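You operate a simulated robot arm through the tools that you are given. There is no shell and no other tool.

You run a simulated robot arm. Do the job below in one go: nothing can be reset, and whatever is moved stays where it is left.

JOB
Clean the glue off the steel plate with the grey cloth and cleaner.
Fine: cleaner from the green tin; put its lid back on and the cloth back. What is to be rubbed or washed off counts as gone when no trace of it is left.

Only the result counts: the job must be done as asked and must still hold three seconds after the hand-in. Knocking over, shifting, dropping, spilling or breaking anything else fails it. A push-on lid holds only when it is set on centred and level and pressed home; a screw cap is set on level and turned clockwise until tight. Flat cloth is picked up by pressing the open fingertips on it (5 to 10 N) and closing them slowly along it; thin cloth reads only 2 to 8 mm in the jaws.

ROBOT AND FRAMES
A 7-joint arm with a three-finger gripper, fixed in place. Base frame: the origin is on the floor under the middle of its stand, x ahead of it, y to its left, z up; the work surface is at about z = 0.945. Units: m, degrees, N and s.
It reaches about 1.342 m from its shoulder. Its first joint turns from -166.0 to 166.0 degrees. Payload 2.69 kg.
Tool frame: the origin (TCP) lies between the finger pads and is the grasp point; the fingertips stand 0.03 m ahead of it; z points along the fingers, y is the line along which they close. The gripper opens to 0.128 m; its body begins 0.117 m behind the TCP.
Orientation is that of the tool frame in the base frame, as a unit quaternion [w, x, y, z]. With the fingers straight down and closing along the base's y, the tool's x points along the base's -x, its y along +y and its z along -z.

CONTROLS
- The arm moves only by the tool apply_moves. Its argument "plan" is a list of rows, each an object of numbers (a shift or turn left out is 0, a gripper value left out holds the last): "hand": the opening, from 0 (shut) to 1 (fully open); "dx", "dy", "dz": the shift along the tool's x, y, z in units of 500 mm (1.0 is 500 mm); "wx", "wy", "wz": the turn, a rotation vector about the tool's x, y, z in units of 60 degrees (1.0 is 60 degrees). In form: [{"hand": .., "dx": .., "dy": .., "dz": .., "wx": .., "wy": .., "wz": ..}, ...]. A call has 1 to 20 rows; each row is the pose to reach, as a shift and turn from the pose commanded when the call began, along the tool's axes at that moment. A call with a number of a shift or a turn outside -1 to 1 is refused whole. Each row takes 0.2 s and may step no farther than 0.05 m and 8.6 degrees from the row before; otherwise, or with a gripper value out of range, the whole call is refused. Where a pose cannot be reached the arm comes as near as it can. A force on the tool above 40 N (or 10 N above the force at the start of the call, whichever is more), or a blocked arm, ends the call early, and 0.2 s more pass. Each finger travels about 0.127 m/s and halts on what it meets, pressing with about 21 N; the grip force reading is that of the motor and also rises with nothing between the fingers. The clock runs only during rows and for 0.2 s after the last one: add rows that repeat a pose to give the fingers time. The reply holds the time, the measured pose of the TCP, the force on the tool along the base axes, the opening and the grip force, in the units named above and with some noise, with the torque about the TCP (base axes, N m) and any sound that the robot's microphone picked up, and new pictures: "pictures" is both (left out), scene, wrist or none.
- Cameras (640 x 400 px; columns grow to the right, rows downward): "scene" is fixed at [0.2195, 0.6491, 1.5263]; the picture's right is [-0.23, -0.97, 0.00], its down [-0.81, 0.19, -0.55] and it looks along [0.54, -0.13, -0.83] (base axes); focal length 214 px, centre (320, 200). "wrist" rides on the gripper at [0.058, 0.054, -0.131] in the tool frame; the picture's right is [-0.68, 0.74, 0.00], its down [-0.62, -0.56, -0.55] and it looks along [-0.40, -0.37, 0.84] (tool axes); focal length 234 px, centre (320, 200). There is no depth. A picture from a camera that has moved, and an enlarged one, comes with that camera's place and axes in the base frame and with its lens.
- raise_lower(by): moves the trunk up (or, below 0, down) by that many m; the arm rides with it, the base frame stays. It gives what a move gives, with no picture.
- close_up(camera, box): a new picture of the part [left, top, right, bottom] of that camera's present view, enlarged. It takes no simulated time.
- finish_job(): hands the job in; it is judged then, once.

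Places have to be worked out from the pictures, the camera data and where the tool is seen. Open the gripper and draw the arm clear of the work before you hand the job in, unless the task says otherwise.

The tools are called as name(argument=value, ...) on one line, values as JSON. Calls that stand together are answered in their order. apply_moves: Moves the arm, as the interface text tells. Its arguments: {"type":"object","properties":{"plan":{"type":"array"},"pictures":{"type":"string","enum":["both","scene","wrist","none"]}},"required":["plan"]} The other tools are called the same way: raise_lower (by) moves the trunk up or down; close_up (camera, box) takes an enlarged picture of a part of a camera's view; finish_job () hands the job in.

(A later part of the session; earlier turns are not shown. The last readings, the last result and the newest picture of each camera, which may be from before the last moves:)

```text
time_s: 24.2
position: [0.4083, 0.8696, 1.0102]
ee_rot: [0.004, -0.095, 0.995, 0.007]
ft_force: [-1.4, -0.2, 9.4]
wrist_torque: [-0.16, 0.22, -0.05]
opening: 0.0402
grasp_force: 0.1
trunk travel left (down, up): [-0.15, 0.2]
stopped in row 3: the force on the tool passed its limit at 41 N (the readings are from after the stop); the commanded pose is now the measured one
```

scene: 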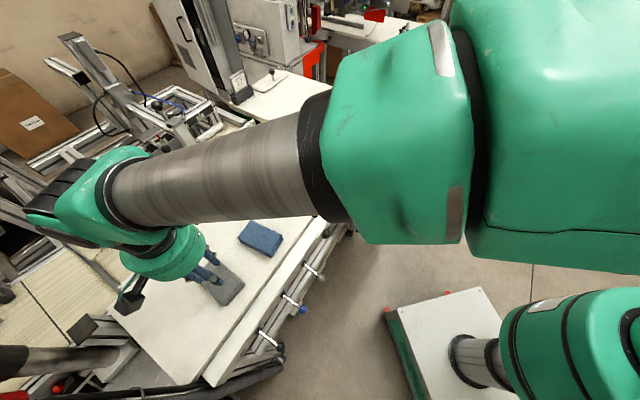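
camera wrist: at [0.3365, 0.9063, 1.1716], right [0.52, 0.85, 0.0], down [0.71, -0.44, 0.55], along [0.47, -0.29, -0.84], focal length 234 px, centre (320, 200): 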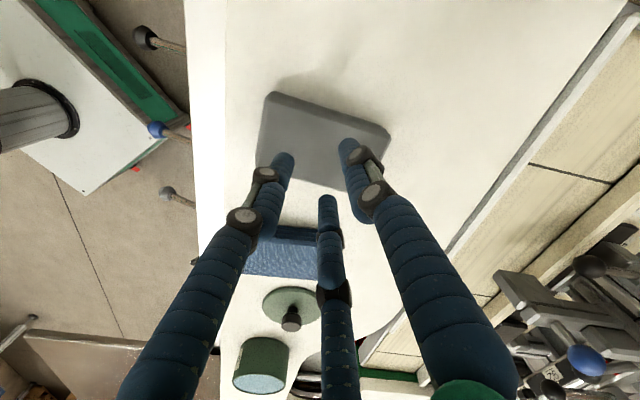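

Contact came earlier than expected: the force limit tripped at TCP z≈1.010, so the tips are at about 0.980. I'll look before doing anything else.

apply_moves(plan=[{"hand": 0.31, "dz": -0.002}], pictures="both")

close_up(camera="wrist", box=[220, 80, 420, 205])

close_up(camera="scene", box=[150, 200, 290, 320])

```text
time_s: 24.6
position: [0.4081, 0.8696, 1.0104]
ee_rot: [0.003, -0.095, 0.995, 0.006]
ft_force: [-1.4, 3.6, 11.4]
wrist_torque: [-0.18, 0.28, -0.04]
opening: 0.0396
grasp_force: 0.0
trunk travel left (down, up): [-0.15, 0.2]
camera wrist: at [0.3394, 0.9093, 1.1415], right [0.52, 0.85, 0.02], down [0.71, -0.45, 0.55], along [0.47, -0.28, -0.84], focal length 234 px, centre (320, 200)
```

scene: 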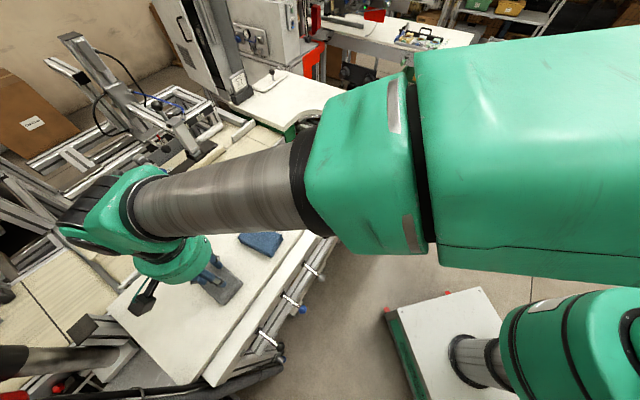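
wrist: 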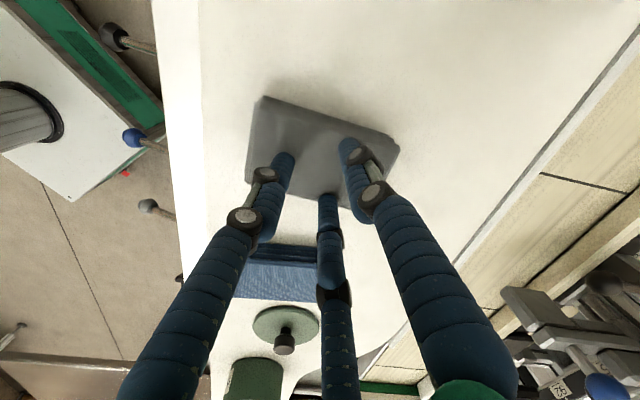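

```text
3.20 times, centred on (320, 142) of wrist
camera zoom: at [0.3394, 0.9093, 1.1415], right [0.52, 0.85, 0.02], down [0.71, -0.45, 0.55], along [0.47, -0.28, -0.84], focal length 749 px, centre (320, 384)
```

zoom: 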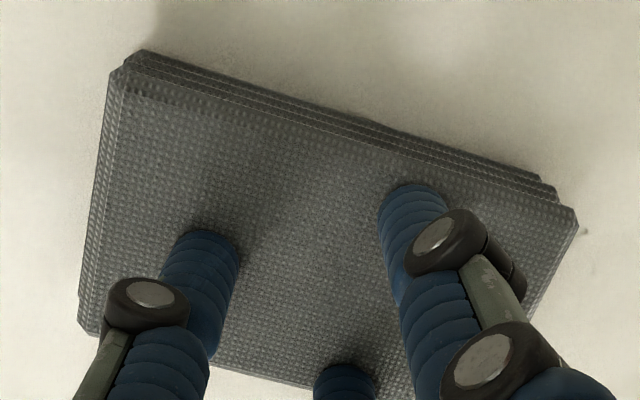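

```text
3.33 times, centred on (220, 260) of scene
camera zoom: at [0.2195, 0.6491, 1.5263], right [-0.23, -0.97, 0.0], down [-0.81, 0.19, -0.55], along [0.54, -0.13, -0.83], focal length 715 px, centre (653, 0)
```

zoom: 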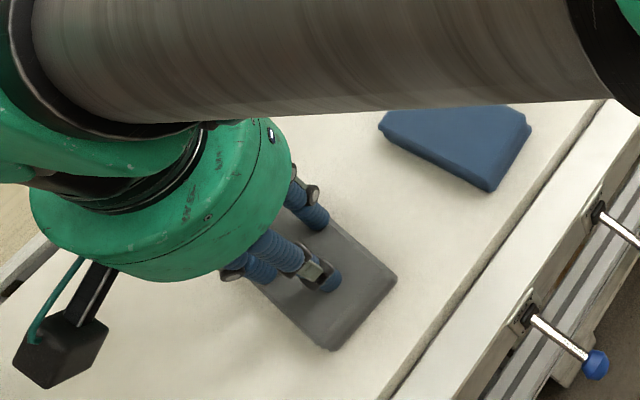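

The pad is thicker than I thought: re-triangulating gives a top at about z 0.98, so roughly 35 mm thick and 100×60 mm. Its original centre was (0.403, 0.8666) at 41°. The tips are pressing with about 10 N, which is the right range, so I'll close slowly.

apply_moves(plan=[{"hand": 0.29}, {"hand": 0.27}, {"hand": 0.25}, {"hand": 0.23}, {"hand": 0.21}, {"hand": 0.19}, {"hand": 0.17}, {"hand": 0.15}, {"hand": 0.13}, {"hand": 0.11}, {"hand": 0.09}, {"hand": 0.07}, {"hand": 0.05}, {"hand": 0.03}, {"hand": 0.01}, {"hand": 0.0}, {"hand": 0.0}], pictures="both")

close_up(camera="wrist", box=[220, 80, 420, 205])

close_up(camera="scene", box=[150, 200, 290, 320])

```text
time_s: 28.2
position: [0.4079, 0.8676, 1.0094]
ee_rot: [0.003, -0.096, 0.995, 0.006]
ft_force: [0.4, 0.4, 0.2]
wrist_torque: [0.0, 0.02, -0.01]
opening: 0.0024
grasp_force: 20.4
trunk travel left (down, up): [-0.15, 0.2]
camera wrist: at [0.3396, 0.9094, 1.14], right [0.52, 0.85, 0.01], down [0.71, -0.44, 0.55], along [0.47, -0.28, -0.84], focal length 234 px, centre (320, 200)
```

scene: 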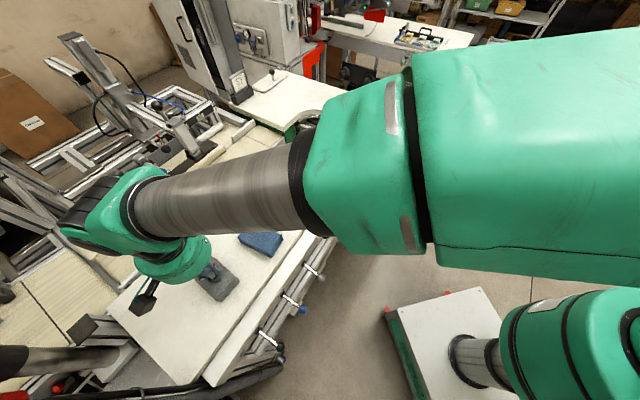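
wrist: 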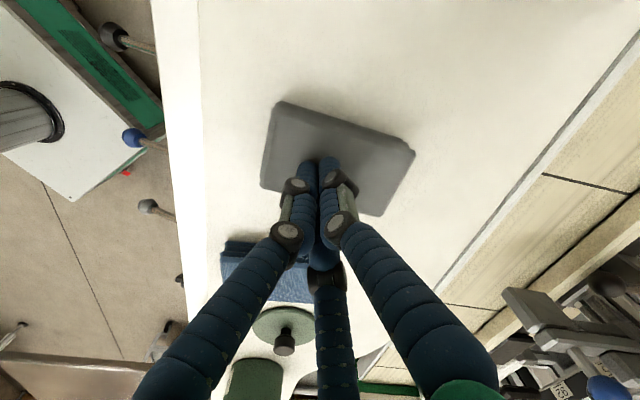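

```text
3.20 times, centred on (320, 142) of wrist
camera zoom: at [0.3396, 0.9094, 1.14], right [0.52, 0.85, 0.01], down [0.71, -0.44, 0.55], along [0.47, -0.28, -0.84], focal length 749 px, centre (320, 384)
```

zoom: 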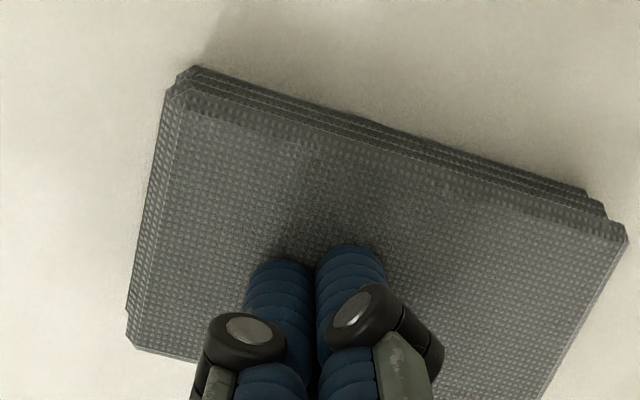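

```text
3.33 times, centred on (220, 260) of scene
camera zoom: at [0.2195, 0.6491, 1.5263], right [-0.23, -0.97, 0.0], down [-0.81, 0.19, -0.55], along [0.54, -0.13, -0.83], focal length 715 px, centre (653, 0)
```

zoom: 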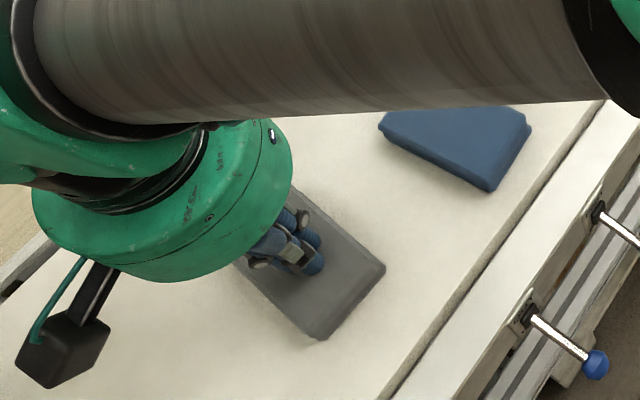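

The fingers closed to 2.4 mm at 20 N, which fits pinched thin cloth. I'll lift gently and see whether the pad comes along.

apply_moves(plan=[{"hand": 0.0, "dz": -0.01}, {"hand": 0.0, "dz": -0.02}, {"hand": 0.0, "dz": -0.03}, {"hand": 0.0, "dz": -0.04}, {"hand": 0.0, "dz": -0.06}, {"hand": 0.0, "dz": -0.08}, {"hand": 0.0, "dz": -0.08}], pictures="both")

close_up(camera="wrist", box=[220, 80, 420, 205])

close_up(camera="scene", box=[150, 200, 290, 320])

```text
time_s: 29.8
position: [0.4075, 0.869, 1.0481]
ee_rot: [0.003, -0.095, 0.995, 0.006]
ft_force: [0.0, -0.5, 0.7]
wrist_torque: [0.03, -0.02, 0.04]
opening: 0.0021
grasp_force: 20.6
trunk travel left (down, up): [-0.15, 0.2]
camera wrist: at [0.3385, 0.9089, 1.18], right [0.52, 0.85, 0.01], down [0.71, -0.44, 0.55], along [0.47, -0.28, -0.84], focal length 234 px, centre (320, 200)
```

scene: 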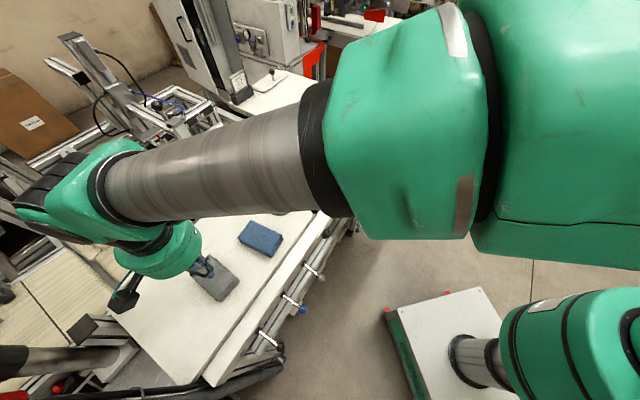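
wrist: 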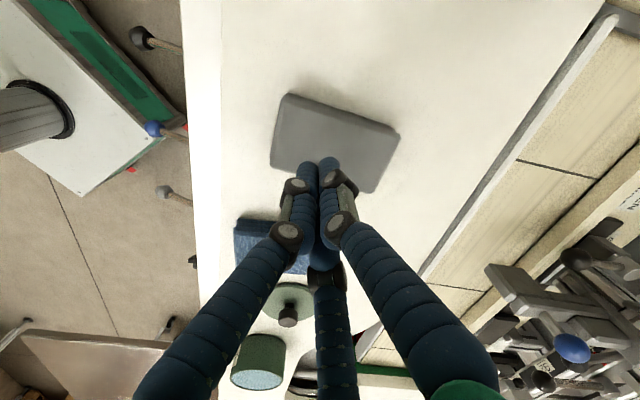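

```text
3.20 times, centred on (320, 142) of wrist
camera zoom: at [0.3385, 0.9089, 1.18], right [0.52, 0.85, 0.01], down [0.71, -0.44, 0.55], along [0.47, -0.28, -0.84], focal length 749 px, centre (320, 384)
```

zoom: 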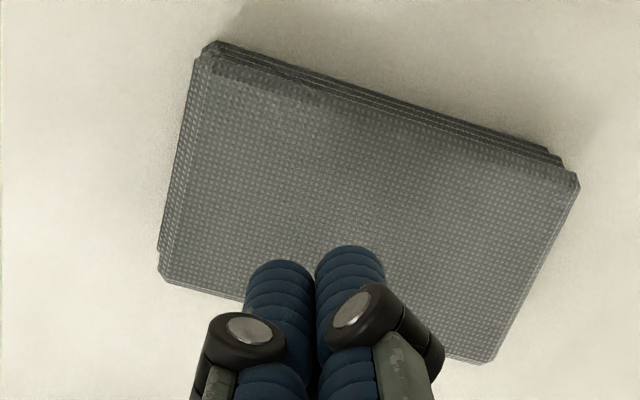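

```text
3.33 times, centred on (220, 260) of scene
camera zoom: at [0.2195, 0.6491, 1.5263], right [-0.23, -0.97, 0.0], down [-0.81, 0.19, -0.55], along [0.54, -0.13, -0.83], focal length 715 px, centre (653, 0)
```

zoom: 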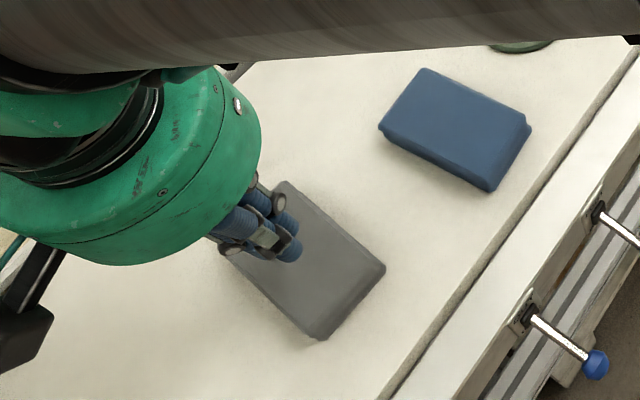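

The pad stayed behind; it only slid along the table to about (0.415, 0.879). Being a thick folded pad (about 105×61×33 mm), it should be gripped by its sides. I'll raise, open wide and turn the hand so one finger faces one long side and two face the other.

apply_moves(plan=[{"hand": 0.5, "dz": -0.06, "wx": 0.003, "wy": 0.001, "wz": 0.12}, {"hand": 0.94, "dx": -0.002, "dy": 0.02, "dz": -0.12, "wx": 0.006, "wy": 0.002, "wz": 0.25}, {"dx": -0.004, "dy": 0.0406, "dz": -0.12, "wx": 0.009, "wy": 0.003, "wz": 0.37}, {"dx": -0.004, "dy": 0.0406, "dz": -0.12, "wx": 0.0126, "wy": 0.004, "wz": 0.487}, {"dx": -0.004, "dy": 0.0406, "dz": -0.12, "wx": 0.0126, "wy": 0.004, "wz": 0.487}], pictures="both")

close_up(camera="wrist", box=[220, 80, 420, 205])

close_up(camera="scene", box=[150, 200, 290, 320])

```text
time_s: 31.0
position: [0.4046, 0.8893, 1.1097]
ee_rot: [0.0, 0.159, 0.987, 0.0]
ft_force: [0.4, 0.4, 0.2]
wrist_torque: [0.03, -0.01, 0.0]
opening: 0.1203
grasp_force: 0.0
trunk travel left (down, up): [-0.15, 0.2]
camera wrist: at [0.3661, 0.9586, 1.2413], right [0.87, 0.49, 0.0], down [0.41, -0.73, 0.55], along [0.27, -0.48, -0.84], focal length 234 px, centre (320, 200)
```

scene: 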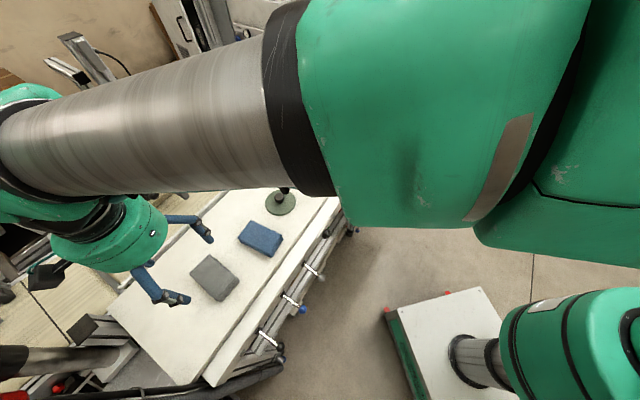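
wrist: 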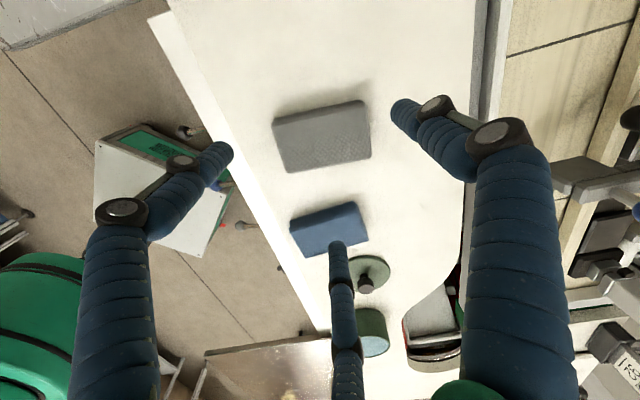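

```text
3.20 times, centred on (320, 142) of wrist
camera zoom: at [0.3661, 0.9586, 1.2413], right [0.87, 0.49, 0.0], down [0.41, -0.73, 0.55], along [0.27, -0.48, -0.84], focal length 749 px, centre (320, 384)
```

zoom: 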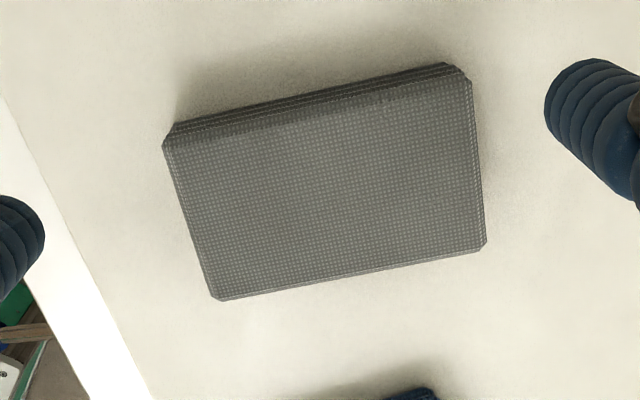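

```text
3.33 times, centred on (220, 260) of scene
camera zoom: at [0.2195, 0.6491, 1.5263], right [-0.23, -0.97, 0.0], down [-0.81, 0.19, -0.55], along [0.54, -0.13, -0.83], focal length 715 px, centre (653, 0)
```

zoom: 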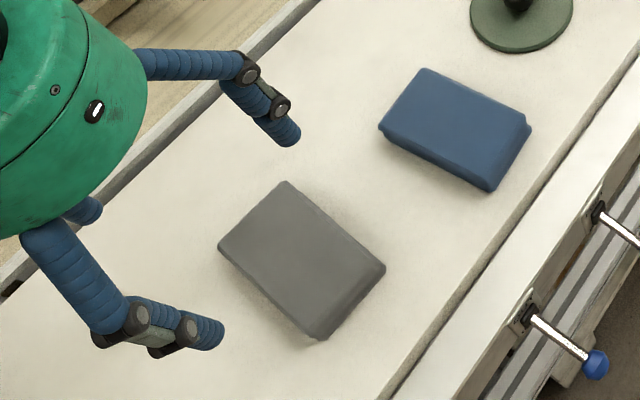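

The clear view confirms the pad is centred near (0.4155, 0.879) with its long axis at 41.4°, which matches the hand's yaw. I'll descend with the fingers straddling the pad and stop at TCP z≈1.000 for a check.

apply_moves(plan=[{"hand": 0.94, "dx": -0.003, "dz": 0.06}, {"dx": -0.005, "dz": 0.12}, {"dx": -0.005, "dz": 0.17}, {"dx": -0.005, "dz": 0.2}, {"dx": -0.005, "dz": 0.22}, {"dx": -0.005, "dz": 0.22}], pictures="both")

close_up(camera="wrist", box=[180, 60, 460, 285])

close_up(camera="scene", box=[150, 200, 290, 320])

```text
time_s: 32.4
position: [0.4055, 0.888, 0.9987]
ee_rot: [0.0, 0.158, 0.987, 0.0]
ft_force: [-0.4, -0.7, 0.2]
wrist_torque: [0.01, -0.01, 0.03]
opening: 0.1204
grasp_force: 0.0
trunk travel left (down, up): [-0.15, 0.2]
camera wrist: at [0.3669, 0.9577, 1.1304], right [0.87, 0.49, 0.0], down [0.41, -0.73, 0.55], along [0.27, -0.48, -0.84], focal length 234 px, centre (320, 200)
```

scene: 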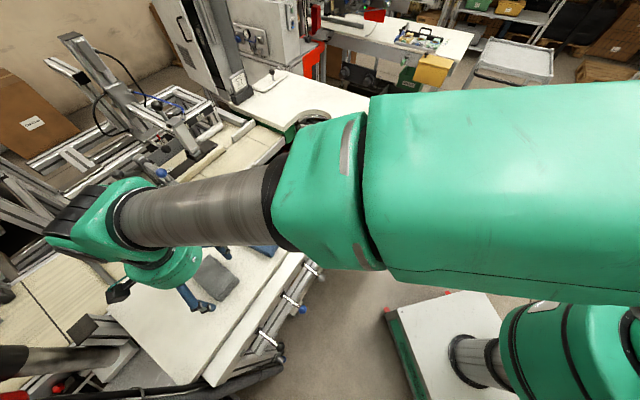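
wrist: 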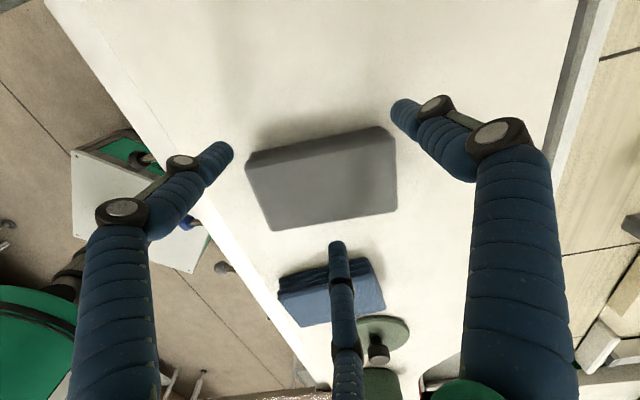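

```text
1.78 times, centred on (320, 172) of wrist
camera zoom: at [0.3669, 0.9577, 1.1304], right [0.87, 0.49, 0.0], down [0.41, -0.73, 0.55], along [0.27, -0.48, -0.84], focal length 416 px, centre (320, 249)
```

zoom: 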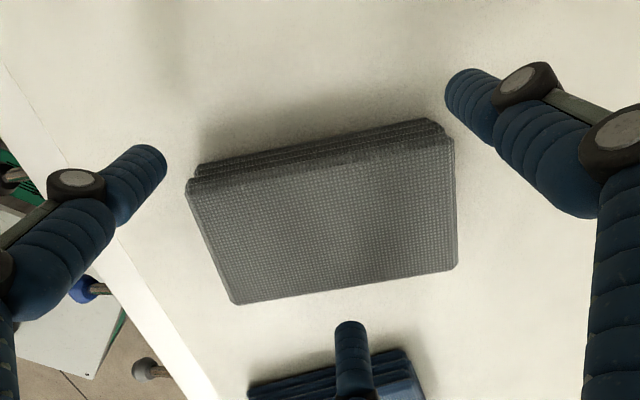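

```text
3.33 times, centred on (220, 260) of scene
camera zoom: at [0.2195, 0.6491, 1.5263], right [-0.23, -0.97, 0.0], down [-0.81, 0.19, -0.55], along [0.54, -0.13, -0.83], focal length 715 px, centre (653, 0)
```

zoom: 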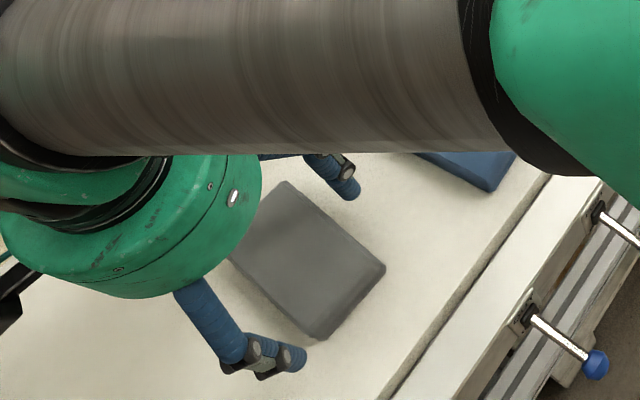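

The fingertips straddle the pad with clearance on all sides. I'll lower to TCP z≈0.985, so the tips are about 10 mm off the table, and close slowly on the pad's sides.

apply_moves(plan=[{"hand": 0.94, "dz": 0.014}, {"dz": 0.027}, {"dz": 0.027}, {"hand": 0.9, "dz": 0.027}, {"hand": 0.86, "dz": 0.027}, {"hand": 0.82, "dz": 0.027}, {"hand": 0.78, "dz": 0.027}, {"hand": 0.74, "dz": 0.027}, {"hand": 0.7, "dz": 0.027}, {"hand": 0.66, "dz": 0.027}, {"hand": 0.62, "dz": 0.027}, {"hand": 0.58, "dz": 0.027}, {"hand": 0.58, "dz": 0.027}], pictures="both")

close_up(camera="wrist", box=[180, 60, 460, 285])

close_up(camera="scene", box=[150, 200, 290, 320])

```text
time_s: 35.2
position: [0.4075, 0.8867, 0.9857]
ee_rot: [0.0, 0.158, 0.987, -0.001]
ft_force: [0.2, -0.1, 3.8]
wrist_torque: [-0.11, -0.1, 0.01]
opening: 0.0903
grasp_force: 20.9
trunk travel left (down, up): [-0.15, 0.2]
camera wrist: at [0.3685, 0.9576, 1.1169], right [0.87, 0.49, 0.0], down [0.41, -0.73, 0.55], along [0.27, -0.48, -0.84], focal length 234 px, centre (320, 200)
```

scene: 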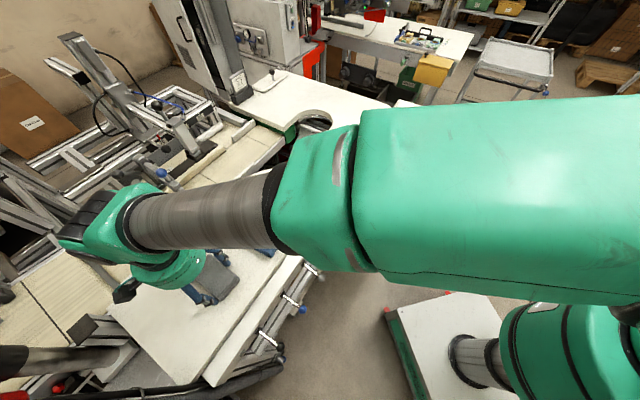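
wrist: 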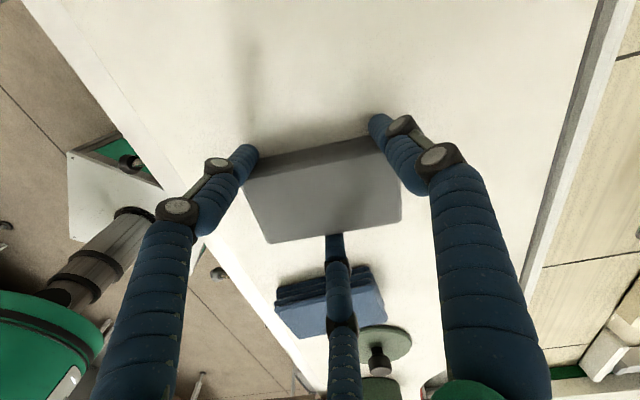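

```text
1.78 times, centred on (320, 172) of wrist
camera zoom: at [0.3685, 0.9576, 1.1169], right [0.87, 0.49, 0.0], down [0.41, -0.73, 0.55], along [0.27, -0.48, -0.84], focal length 416 px, centre (320, 249)
```

zoom: 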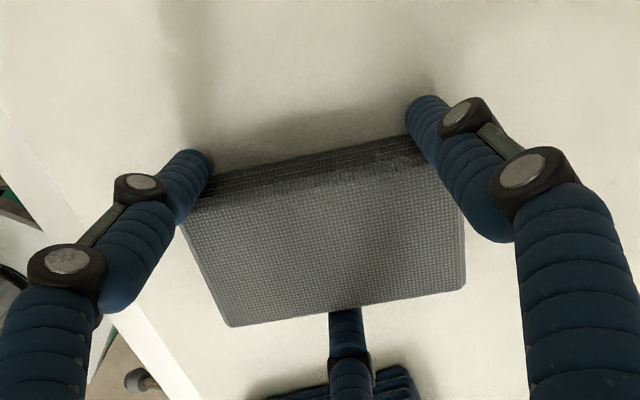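

```text
3.33 times, centred on (220, 260) of scene
camera zoom: at [0.2195, 0.6491, 1.5263], right [-0.23, -0.97, 0.0], down [-0.81, 0.19, -0.55], along [0.54, -0.13, -0.83], focal length 715 px, centre (653, 0)
```

zoom: 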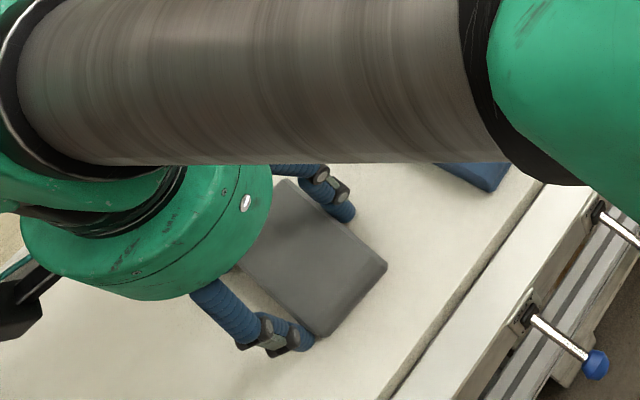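

The grip settled at 90 mm opening and about 21 N, holding the pad by its sides. I'll lift slowly and check that it comes along.

apply_moves(plan=[{"hand": 0.5, "dz": -0.004}, {"hand": 0.5, "dz": -0.01}, {"dz": -0.02}, {"dz": -0.03}, {"dz": -0.045}, {"dz": -0.06}, {"dz": -0.08}, {"dz": -0.08}], pictures="both")

close_up(camera="wrist", box=[180, 60, 460, 285])

close_up(camera="scene", box=[150, 200, 290, 320])

```text
time_s: 37.0
position: [0.4069, 0.8852, 1.0255]
ee_rot: [0.0, 0.158, 0.987, -0.001]
ft_force: [0.1, 0.7, 0.3]
wrist_torque: [0.01, -0.04, 0.01]
opening: 0.09
grasp_force: 21.3
trunk travel left (down, up): [-0.15, 0.2]
camera wrist: at [0.3681, 0.9563, 1.157], right [0.87, 0.49, 0.0], down [0.41, -0.73, 0.55], along [0.27, -0.48, -0.84], focal length 234 px, centre (320, 200)
```

scene: 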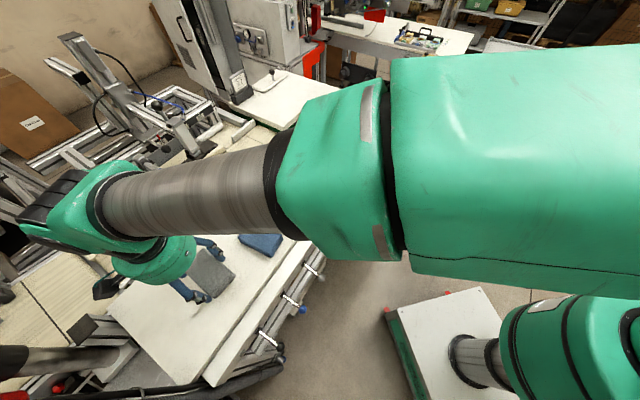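
wrist: 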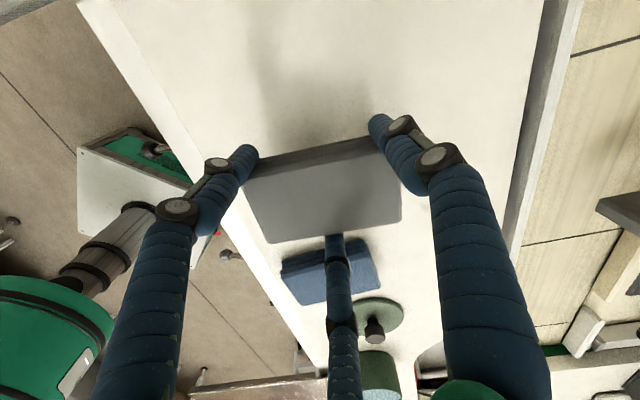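

```text
1.78 times, centred on (320, 172) of wrist
camera zoom: at [0.3681, 0.9563, 1.157], right [0.87, 0.49, 0.0], down [0.41, -0.73, 0.55], along [0.27, -0.48, -0.84], focal length 416 px, centre (320, 249)
```

zoom: 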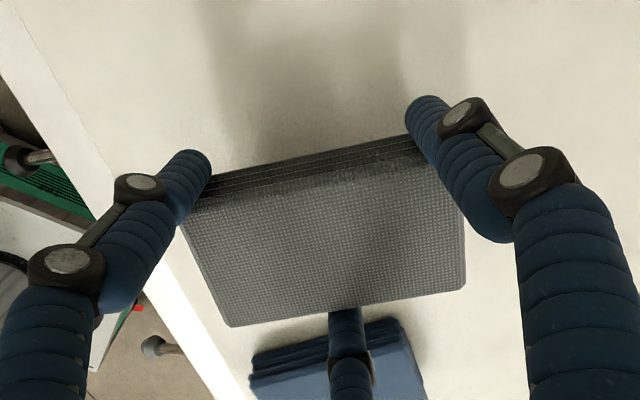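

```text
3.33 times, centred on (220, 260) of scene
camera zoom: at [0.2195, 0.6491, 1.5263], right [-0.23, -0.97, 0.0], down [-0.81, 0.19, -0.55], along [0.54, -0.13, -0.83], focal length 715 px, centre (653, 0)
```

zoom: 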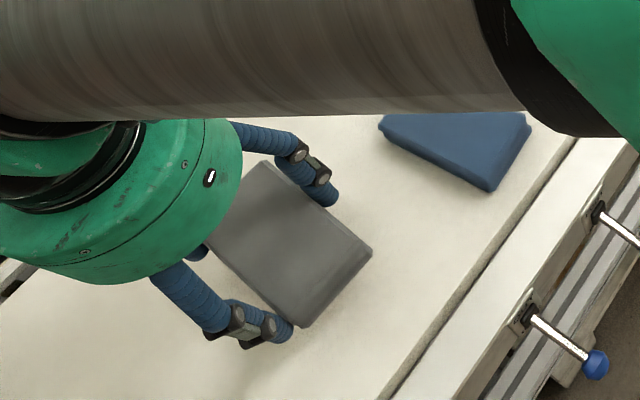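

The pad is held firmly. Next I'll raise it and carry it to above the tin, keeping the pad well over the blue cloth and the lid.

apply_moves(plan=[{"hand": 0.5, "dz": -0.07}, {"dz": -0.14}, {"dz": -0.209}, {"dx": -0.06, "dy": -0.04, "dz": -0.209}, {"dx": -0.13, "dy": -0.085, "dz": -0.209}, {"dx": -0.2, "dy": -0.13, "dz": -0.209}, {"dx": -0.27, "dy": -0.176, "dz": -0.209}, {"dx": -0.34, "dy": -0.222, "dz": -0.209}, {"dx": -0.41, "dy": -0.268, "dz": -0.209}, {"dx": -0.48, "dy": -0.314, "dz": -0.209}, {"dx": -0.55, "dy": -0.36, "dz": -0.209}, {"dx": -0.62, "dy": -0.405, "dz": -0.209}, {"dx": -0.68, "dy": -0.445, "dz": -0.209}, {"dx": -0.7134, "dy": -0.4664, "dz": -0.209}, {"dx": -0.7134, "dy": -0.4664, "dz": -0.209}], pictures="both")

close_up(camera="scene", box=[260, 110, 380, 200])

```text
time_s: 40.2
position: [0.6751, 0.553, 1.131]
ee_rot: [0.0, 0.158, 0.987, 0.0]
ft_force: [-0.7, -0.4, -0.5]
wrist_torque: [-0.01, 0.0, 0.05]
opening: 0.0901
grasp_force: 21.1
trunk travel left (down, up): [-0.15, 0.2]
camera wrist: at [0.6353, 0.6234, 1.2619], right [0.87, 0.49, 0.0], down [0.41, -0.73, 0.55], along [0.27, -0.48, -0.84], focal length 234 px, centre (320, 200)
```

scene: 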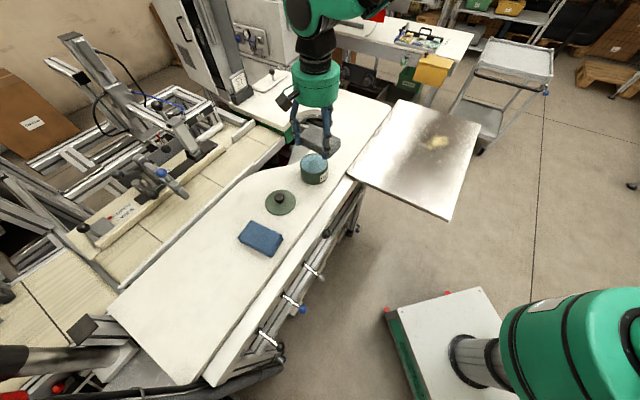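
wrist: 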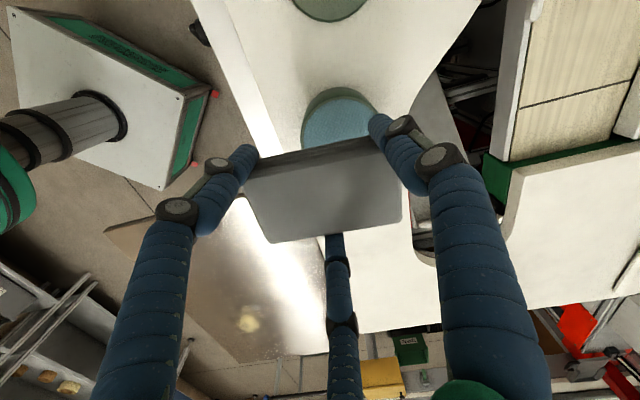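

```text
4.44 times, centred on (320, 155) of scene
camera zoom: at [0.2195, 0.6491, 1.5263], right [-0.23, -0.97, 0.0], down [-0.81, 0.19, -0.55], along [0.54, -0.13, -0.83], focal length 953 px, centre (320, 400)
```

zoom: 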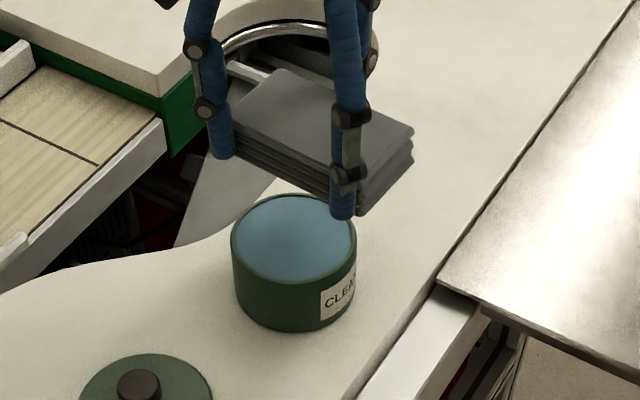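

The pad is held level over the tin. I'll zoom in to see how far its underside stands below the fingertips.

close_up(camera="scene", box=[294, 122, 344, 164])

close_up(camera="wrist", box=[220, 80, 420, 205])

```text
9.52 times, centred on (319, 143) of scene
camera zoom: at [0.2195, 0.6491, 1.5263], right [-0.23, -0.97, 0.0], down [-0.81, 0.19, -0.55], along [0.54, -0.13, -0.83], focal length 2043 px, centre (330, 743)
```

zoom: 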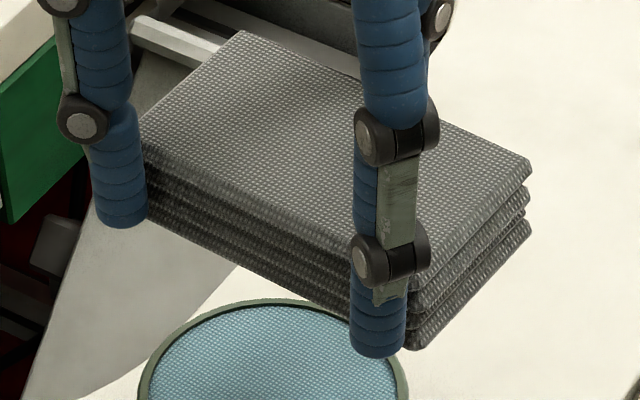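

```text
3.20 times, centred on (320, 142) of wrist
camera zoom: at [0.6353, 0.6234, 1.2619], right [0.87, 0.49, 0.0], down [0.41, -0.73, 0.55], along [0.27, -0.48, -0.84], focal length 749 px, centre (320, 384)
```

zoom: 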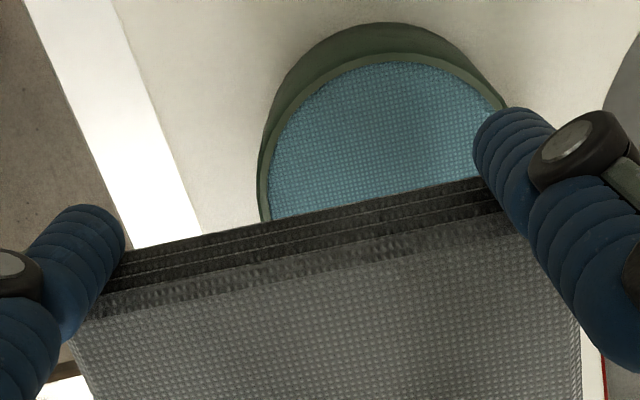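

The pad stands about 5–7 mm below the fingertips. The pad is longer than the tin's mouth, so I'll tilt it 6° and dip its +l end (the far short end). First I'll come down to z≈1.06.

apply_moves(plan=[{"hand": 0.5, "dx": 0.001, "dy": -0.0015, "dz": 0.05, "wx": 0.03, "wy": 0.017}, {"dx": 0.002, "dy": -0.003, "dz": 0.1, "wx": 0.06, "wy": 0.034}, {"dx": 0.002, "dy": -0.003, "dz": 0.142, "wx": 0.0866, "wy": 0.05}, {"dx": 0.002, "dy": -0.003, "dz": 0.142, "wx": 0.0866, "wy": 0.05}], pictures="both")

close_up(camera="scene", box=[285, 120, 355, 180])

close_up(camera="wrist", box=[220, 80, 420, 205])

```text
time_s: 41.2
position: [0.6749, 0.5532, 1.0575]
ee_rot: [-0.033, 0.157, 0.986, -0.042]
ft_force: [-0.3, 0.4, -1.0]
wrist_torque: [-0.01, 0.0, 0.01]
opening: 0.0904
grasp_force: 20.9
trunk travel left (down, up): [-0.15, 0.2]
camera wrist: at [0.6451, 0.6333, 1.1885], right [0.87, 0.48, -0.1], down [0.45, -0.69, 0.57], along [0.2, -0.54, -0.82], focal length 234 px, centre (320, 200)
```

scene: 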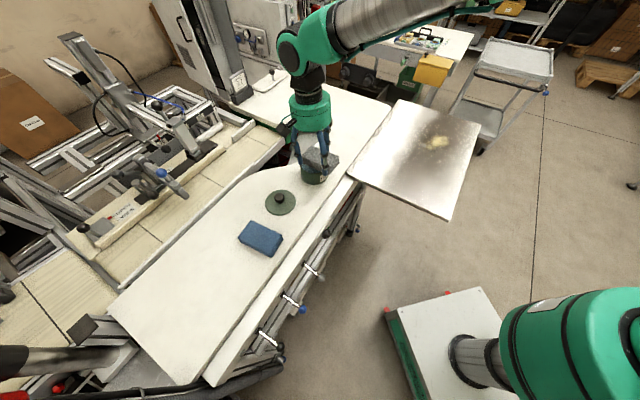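
wrist: 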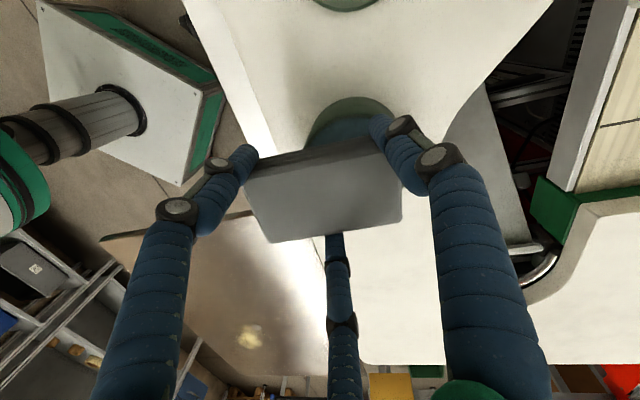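

```text
6.67 times, centred on (320, 150) of scene
camera zoom: at [0.2195, 0.6491, 1.5263], right [-0.23, -0.97, 0.0], down [-0.81, 0.19, -0.55], along [0.54, -0.13, -0.83], focal length 1430 px, centre (320, 533)
```

zoom: 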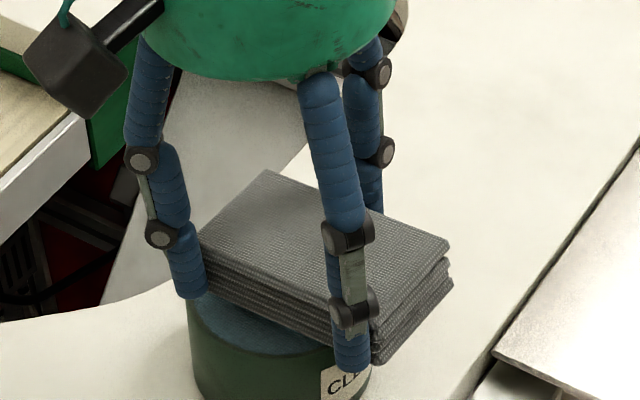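

```text
3.20 times, centred on (320, 142) of wrist
camera zoom: at [0.6451, 0.6333, 1.1885], right [0.87, 0.48, -0.1], down [0.45, -0.69, 0.57], along [0.2, -0.54, -0.82], focal length 749 px, centre (320, 384)
```

zoom: 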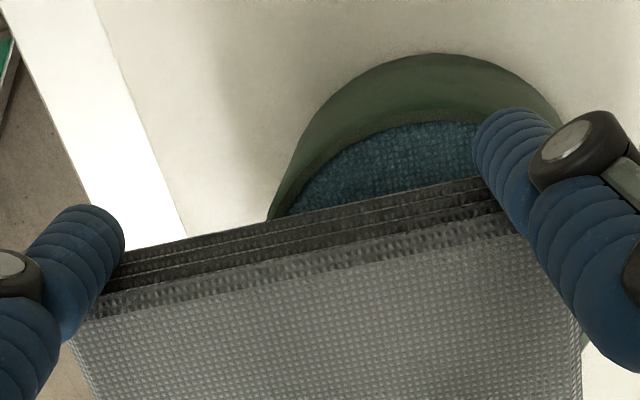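

The tilt is right, with the end edge over the cleaner. I'll shift back 2 mm from the far rim and step down while watching the force.

apply_moves(plan=[{"hand": 0.5, "dx": 0.002, "dy": -0.001, "dz": 0.006}, {"dx": 0.003, "dy": -0.0015, "dz": 0.012}, {"dx": 0.003, "dy": -0.0015, "dz": 0.018}, {"dx": 0.003, "dy": -0.0015, "dz": 0.018}], pictures="none")

close_up(camera="scene", box=[285, 120, 355, 180])

close_up(camera="wrist", box=[220, 80, 420, 205])

```text
time_s: 42.2
position: [0.6713, 0.5528, 1.0503]
ee_rot: [-0.033, 0.157, 0.986, -0.04]
ft_force: [-0.6, 0.1, -0.3]
wrist_torque: [-0.02, 0.03, -0.02]
opening: 0.0901
grasp_force: 20.6
trunk travel left (down, up): [-0.15, 0.2]
```

```text
6.67 times, centred on (320, 150) of scene
camera zoom: at [0.2195, 0.6491, 1.5263], right [-0.23, -0.97, 0.0], down [-0.81, 0.19, -0.55], along [0.54, -0.13, -0.83], focal length 1430 px, centre (320, 533)
```

zoom: 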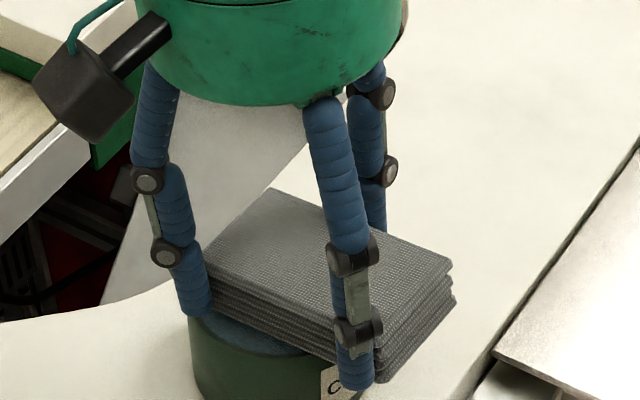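

```text
3.20 times, centred on (320, 142) of wrist
camera zoom: at [0.6418, 0.6321, 1.1797], right [0.87, 0.48, -0.1], down [0.45, -0.69, 0.57], along [0.2, -0.54, -0.82], focal length 749 px, centre (320, 384)
```

zoom: 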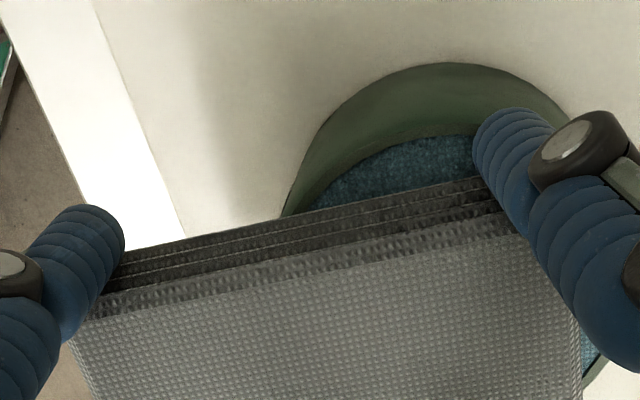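

No contact yet at z≈1.049. I'll continue in small steps.

apply_moves(plan=[{"hand": 0.5, "dz": 0.003}, {"dz": 0.006}, {"dz": 0.006}], pictures="none")

```text
time_s: 43.0
position: [0.6703, 0.5527, 1.0472]
ee_rot: [-0.033, 0.157, 0.986, -0.041]
ft_force: [-0.3, -0.3, 0.0]
wrist_torque: [0.02, -0.04, -0.03]
opening: 0.0902
grasp_force: 21.1
trunk travel left (down, up): [-0.15, 0.2]
```

There's still no contact at z≈1.047, so I'll step down another 3 mm.

apply_moves(plan=[{"hand": 0.5, "dz": 0.003}, {"dz": 0.006}, {"dz": 0.006}], pictures="none")

```text
time_s: 43.8
position: [0.6692, 0.5527, 1.0467]
ee_rot: [-0.031, 0.158, 0.986, -0.04]
ft_force: [-0.2, 1.3, 14.3]
wrist_torque: [0.33, -0.74, 0.09]
opening: 0.09
grasp_force: 21.1
trunk travel left (down, up): [-0.15, 0.2]
```

Contact at about 14 N. The torque puts it 54 mm along +l, which is the pad's end edge. I'll check in the pictures that it rests on the cleaner and not the rim.

close_up(camera="scene", box=[285, 120, 355, 180])

close_up(camera="wrist", box=[270, 80, 430, 180])

close_up(camera="wrist", box=[340, 100, 440, 240])

```text
6.67 times, centred on (320, 150) of scene
camera zoom: at [0.2195, 0.6491, 1.5263], right [-0.23, -0.97, 0.0], down [-0.81, 0.19, -0.55], along [0.54, -0.13, -0.83], focal length 1430 px, centre (320, 533)
```

zoom: 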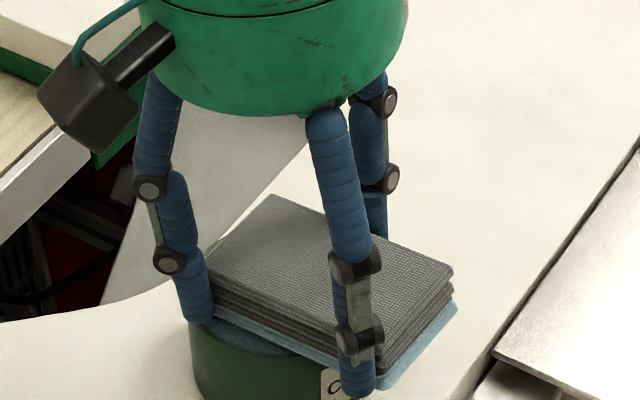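

```text
4.00 times, centred on (350, 130) of wrist
camera zoom: at [0.6407, 0.6312, 1.1759], right [0.87, 0.48, -0.1], down [0.45, -0.69, 0.56], along [0.21, -0.54, -0.82], focal length 937 px, centre (200, 480)
```

zoom: 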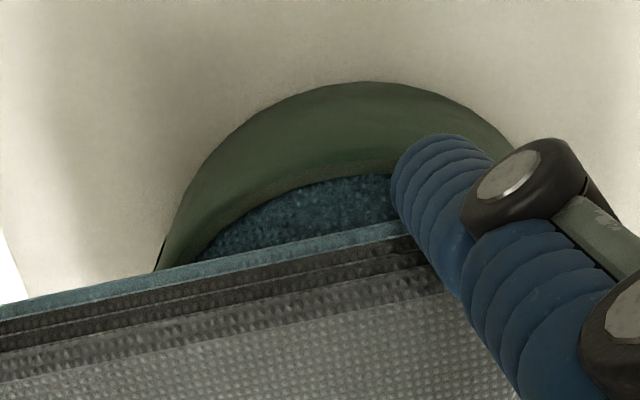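

```text
2.86 times, centred on (390, 170) of wrist
camera zoom: at [0.6407, 0.6312, 1.1759], right [0.87, 0.48, -0.1], down [0.45, -0.69, 0.56], along [0.21, -0.54, -0.82], focal length 669 px, centre (120, 286)
```

zoom: 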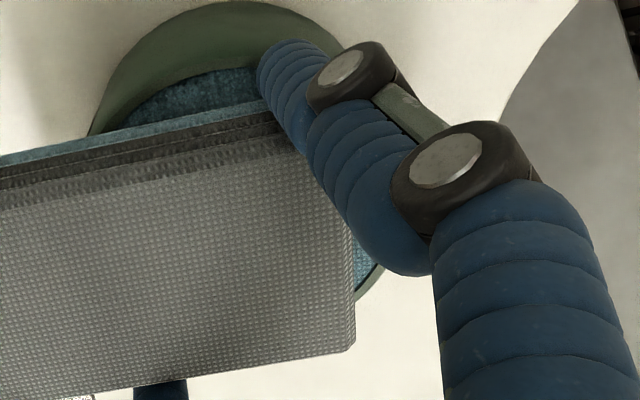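

The pad's bottom layer has turned blue, so the cloth is loaded with cleaner. I'll lift straight up out of the tin, pause above it and level the pad.

apply_moves(plan=[{"hand": 0.5, "dx": 0.0004, "dy": -0.0007, "dz": -0.008}, {"dx": 0.0012, "dy": -0.0022, "dz": -0.024}, {"dx": 0.0025, "dy": -0.0044, "dz": -0.048}, {"dx": 0.0045, "dy": -0.008, "dz": -0.088}, {"dx": 0.0072, "dy": -0.0126, "dz": -0.138}, {"dx": 0.0084, "dy": -0.0145, "dz": -0.159}, {"dx": 0.0084, "dy": -0.0145, "dz": -0.159, "wx": -0.045, "wy": -0.025}, {"dx": 0.0084, "dy": -0.0145, "dz": -0.159, "wx": -0.0866, "wy": -0.05}, {"dx": 0.0084, "dy": -0.0145, "dz": -0.159, "wx": -0.0866, "wy": -0.05}, {"dx": 0.0084, "dy": -0.0145, "dz": -0.159, "wx": -0.0866, "wy": -0.05}], pictures="both")

close_up(camera="scene", box=[275, 100, 375, 190])

```text
time_s: 46.0
position: [0.6692, 0.5523, 1.124]
ee_rot: [0.001, 0.159, 0.987, 0.0]
ft_force: [0.6, 0.4, 0.1]
wrist_torque: [-0.02, 0.0, 0.0]
opening: 0.0903
grasp_force: 20.9
trunk travel left (down, up): [-0.15, 0.2]
camera wrist: at [0.6306, 0.6222, 1.2557], right [0.87, 0.49, 0.0], down [0.41, -0.73, 0.55], along [0.27, -0.48, -0.84], focal length 234 px, centre (320, 200)
```

scene: 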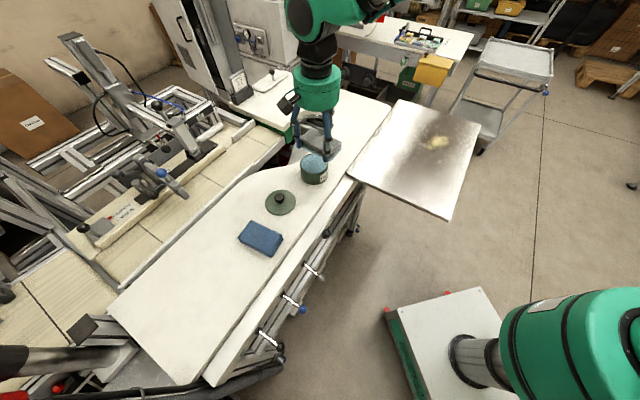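
wrist: 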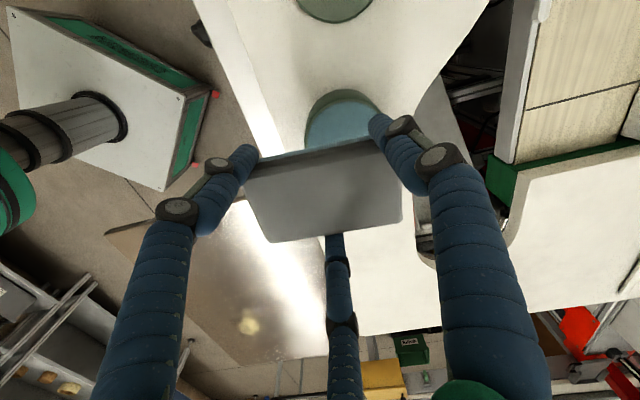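

```text
4.44 times, centred on (325, 145) of scene
camera zoom: at [0.2195, 0.6491, 1.5263], right [-0.23, -0.97, 0.0], down [-0.81, 0.19, -0.55], along [0.54, -0.13, -0.83], focal length 953 px, centre (298, 444)
```

zoom: 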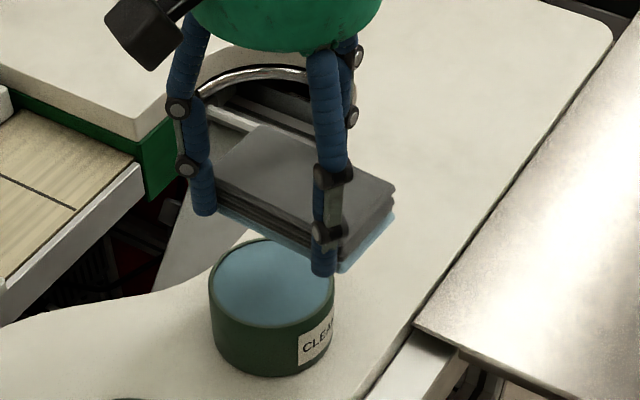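

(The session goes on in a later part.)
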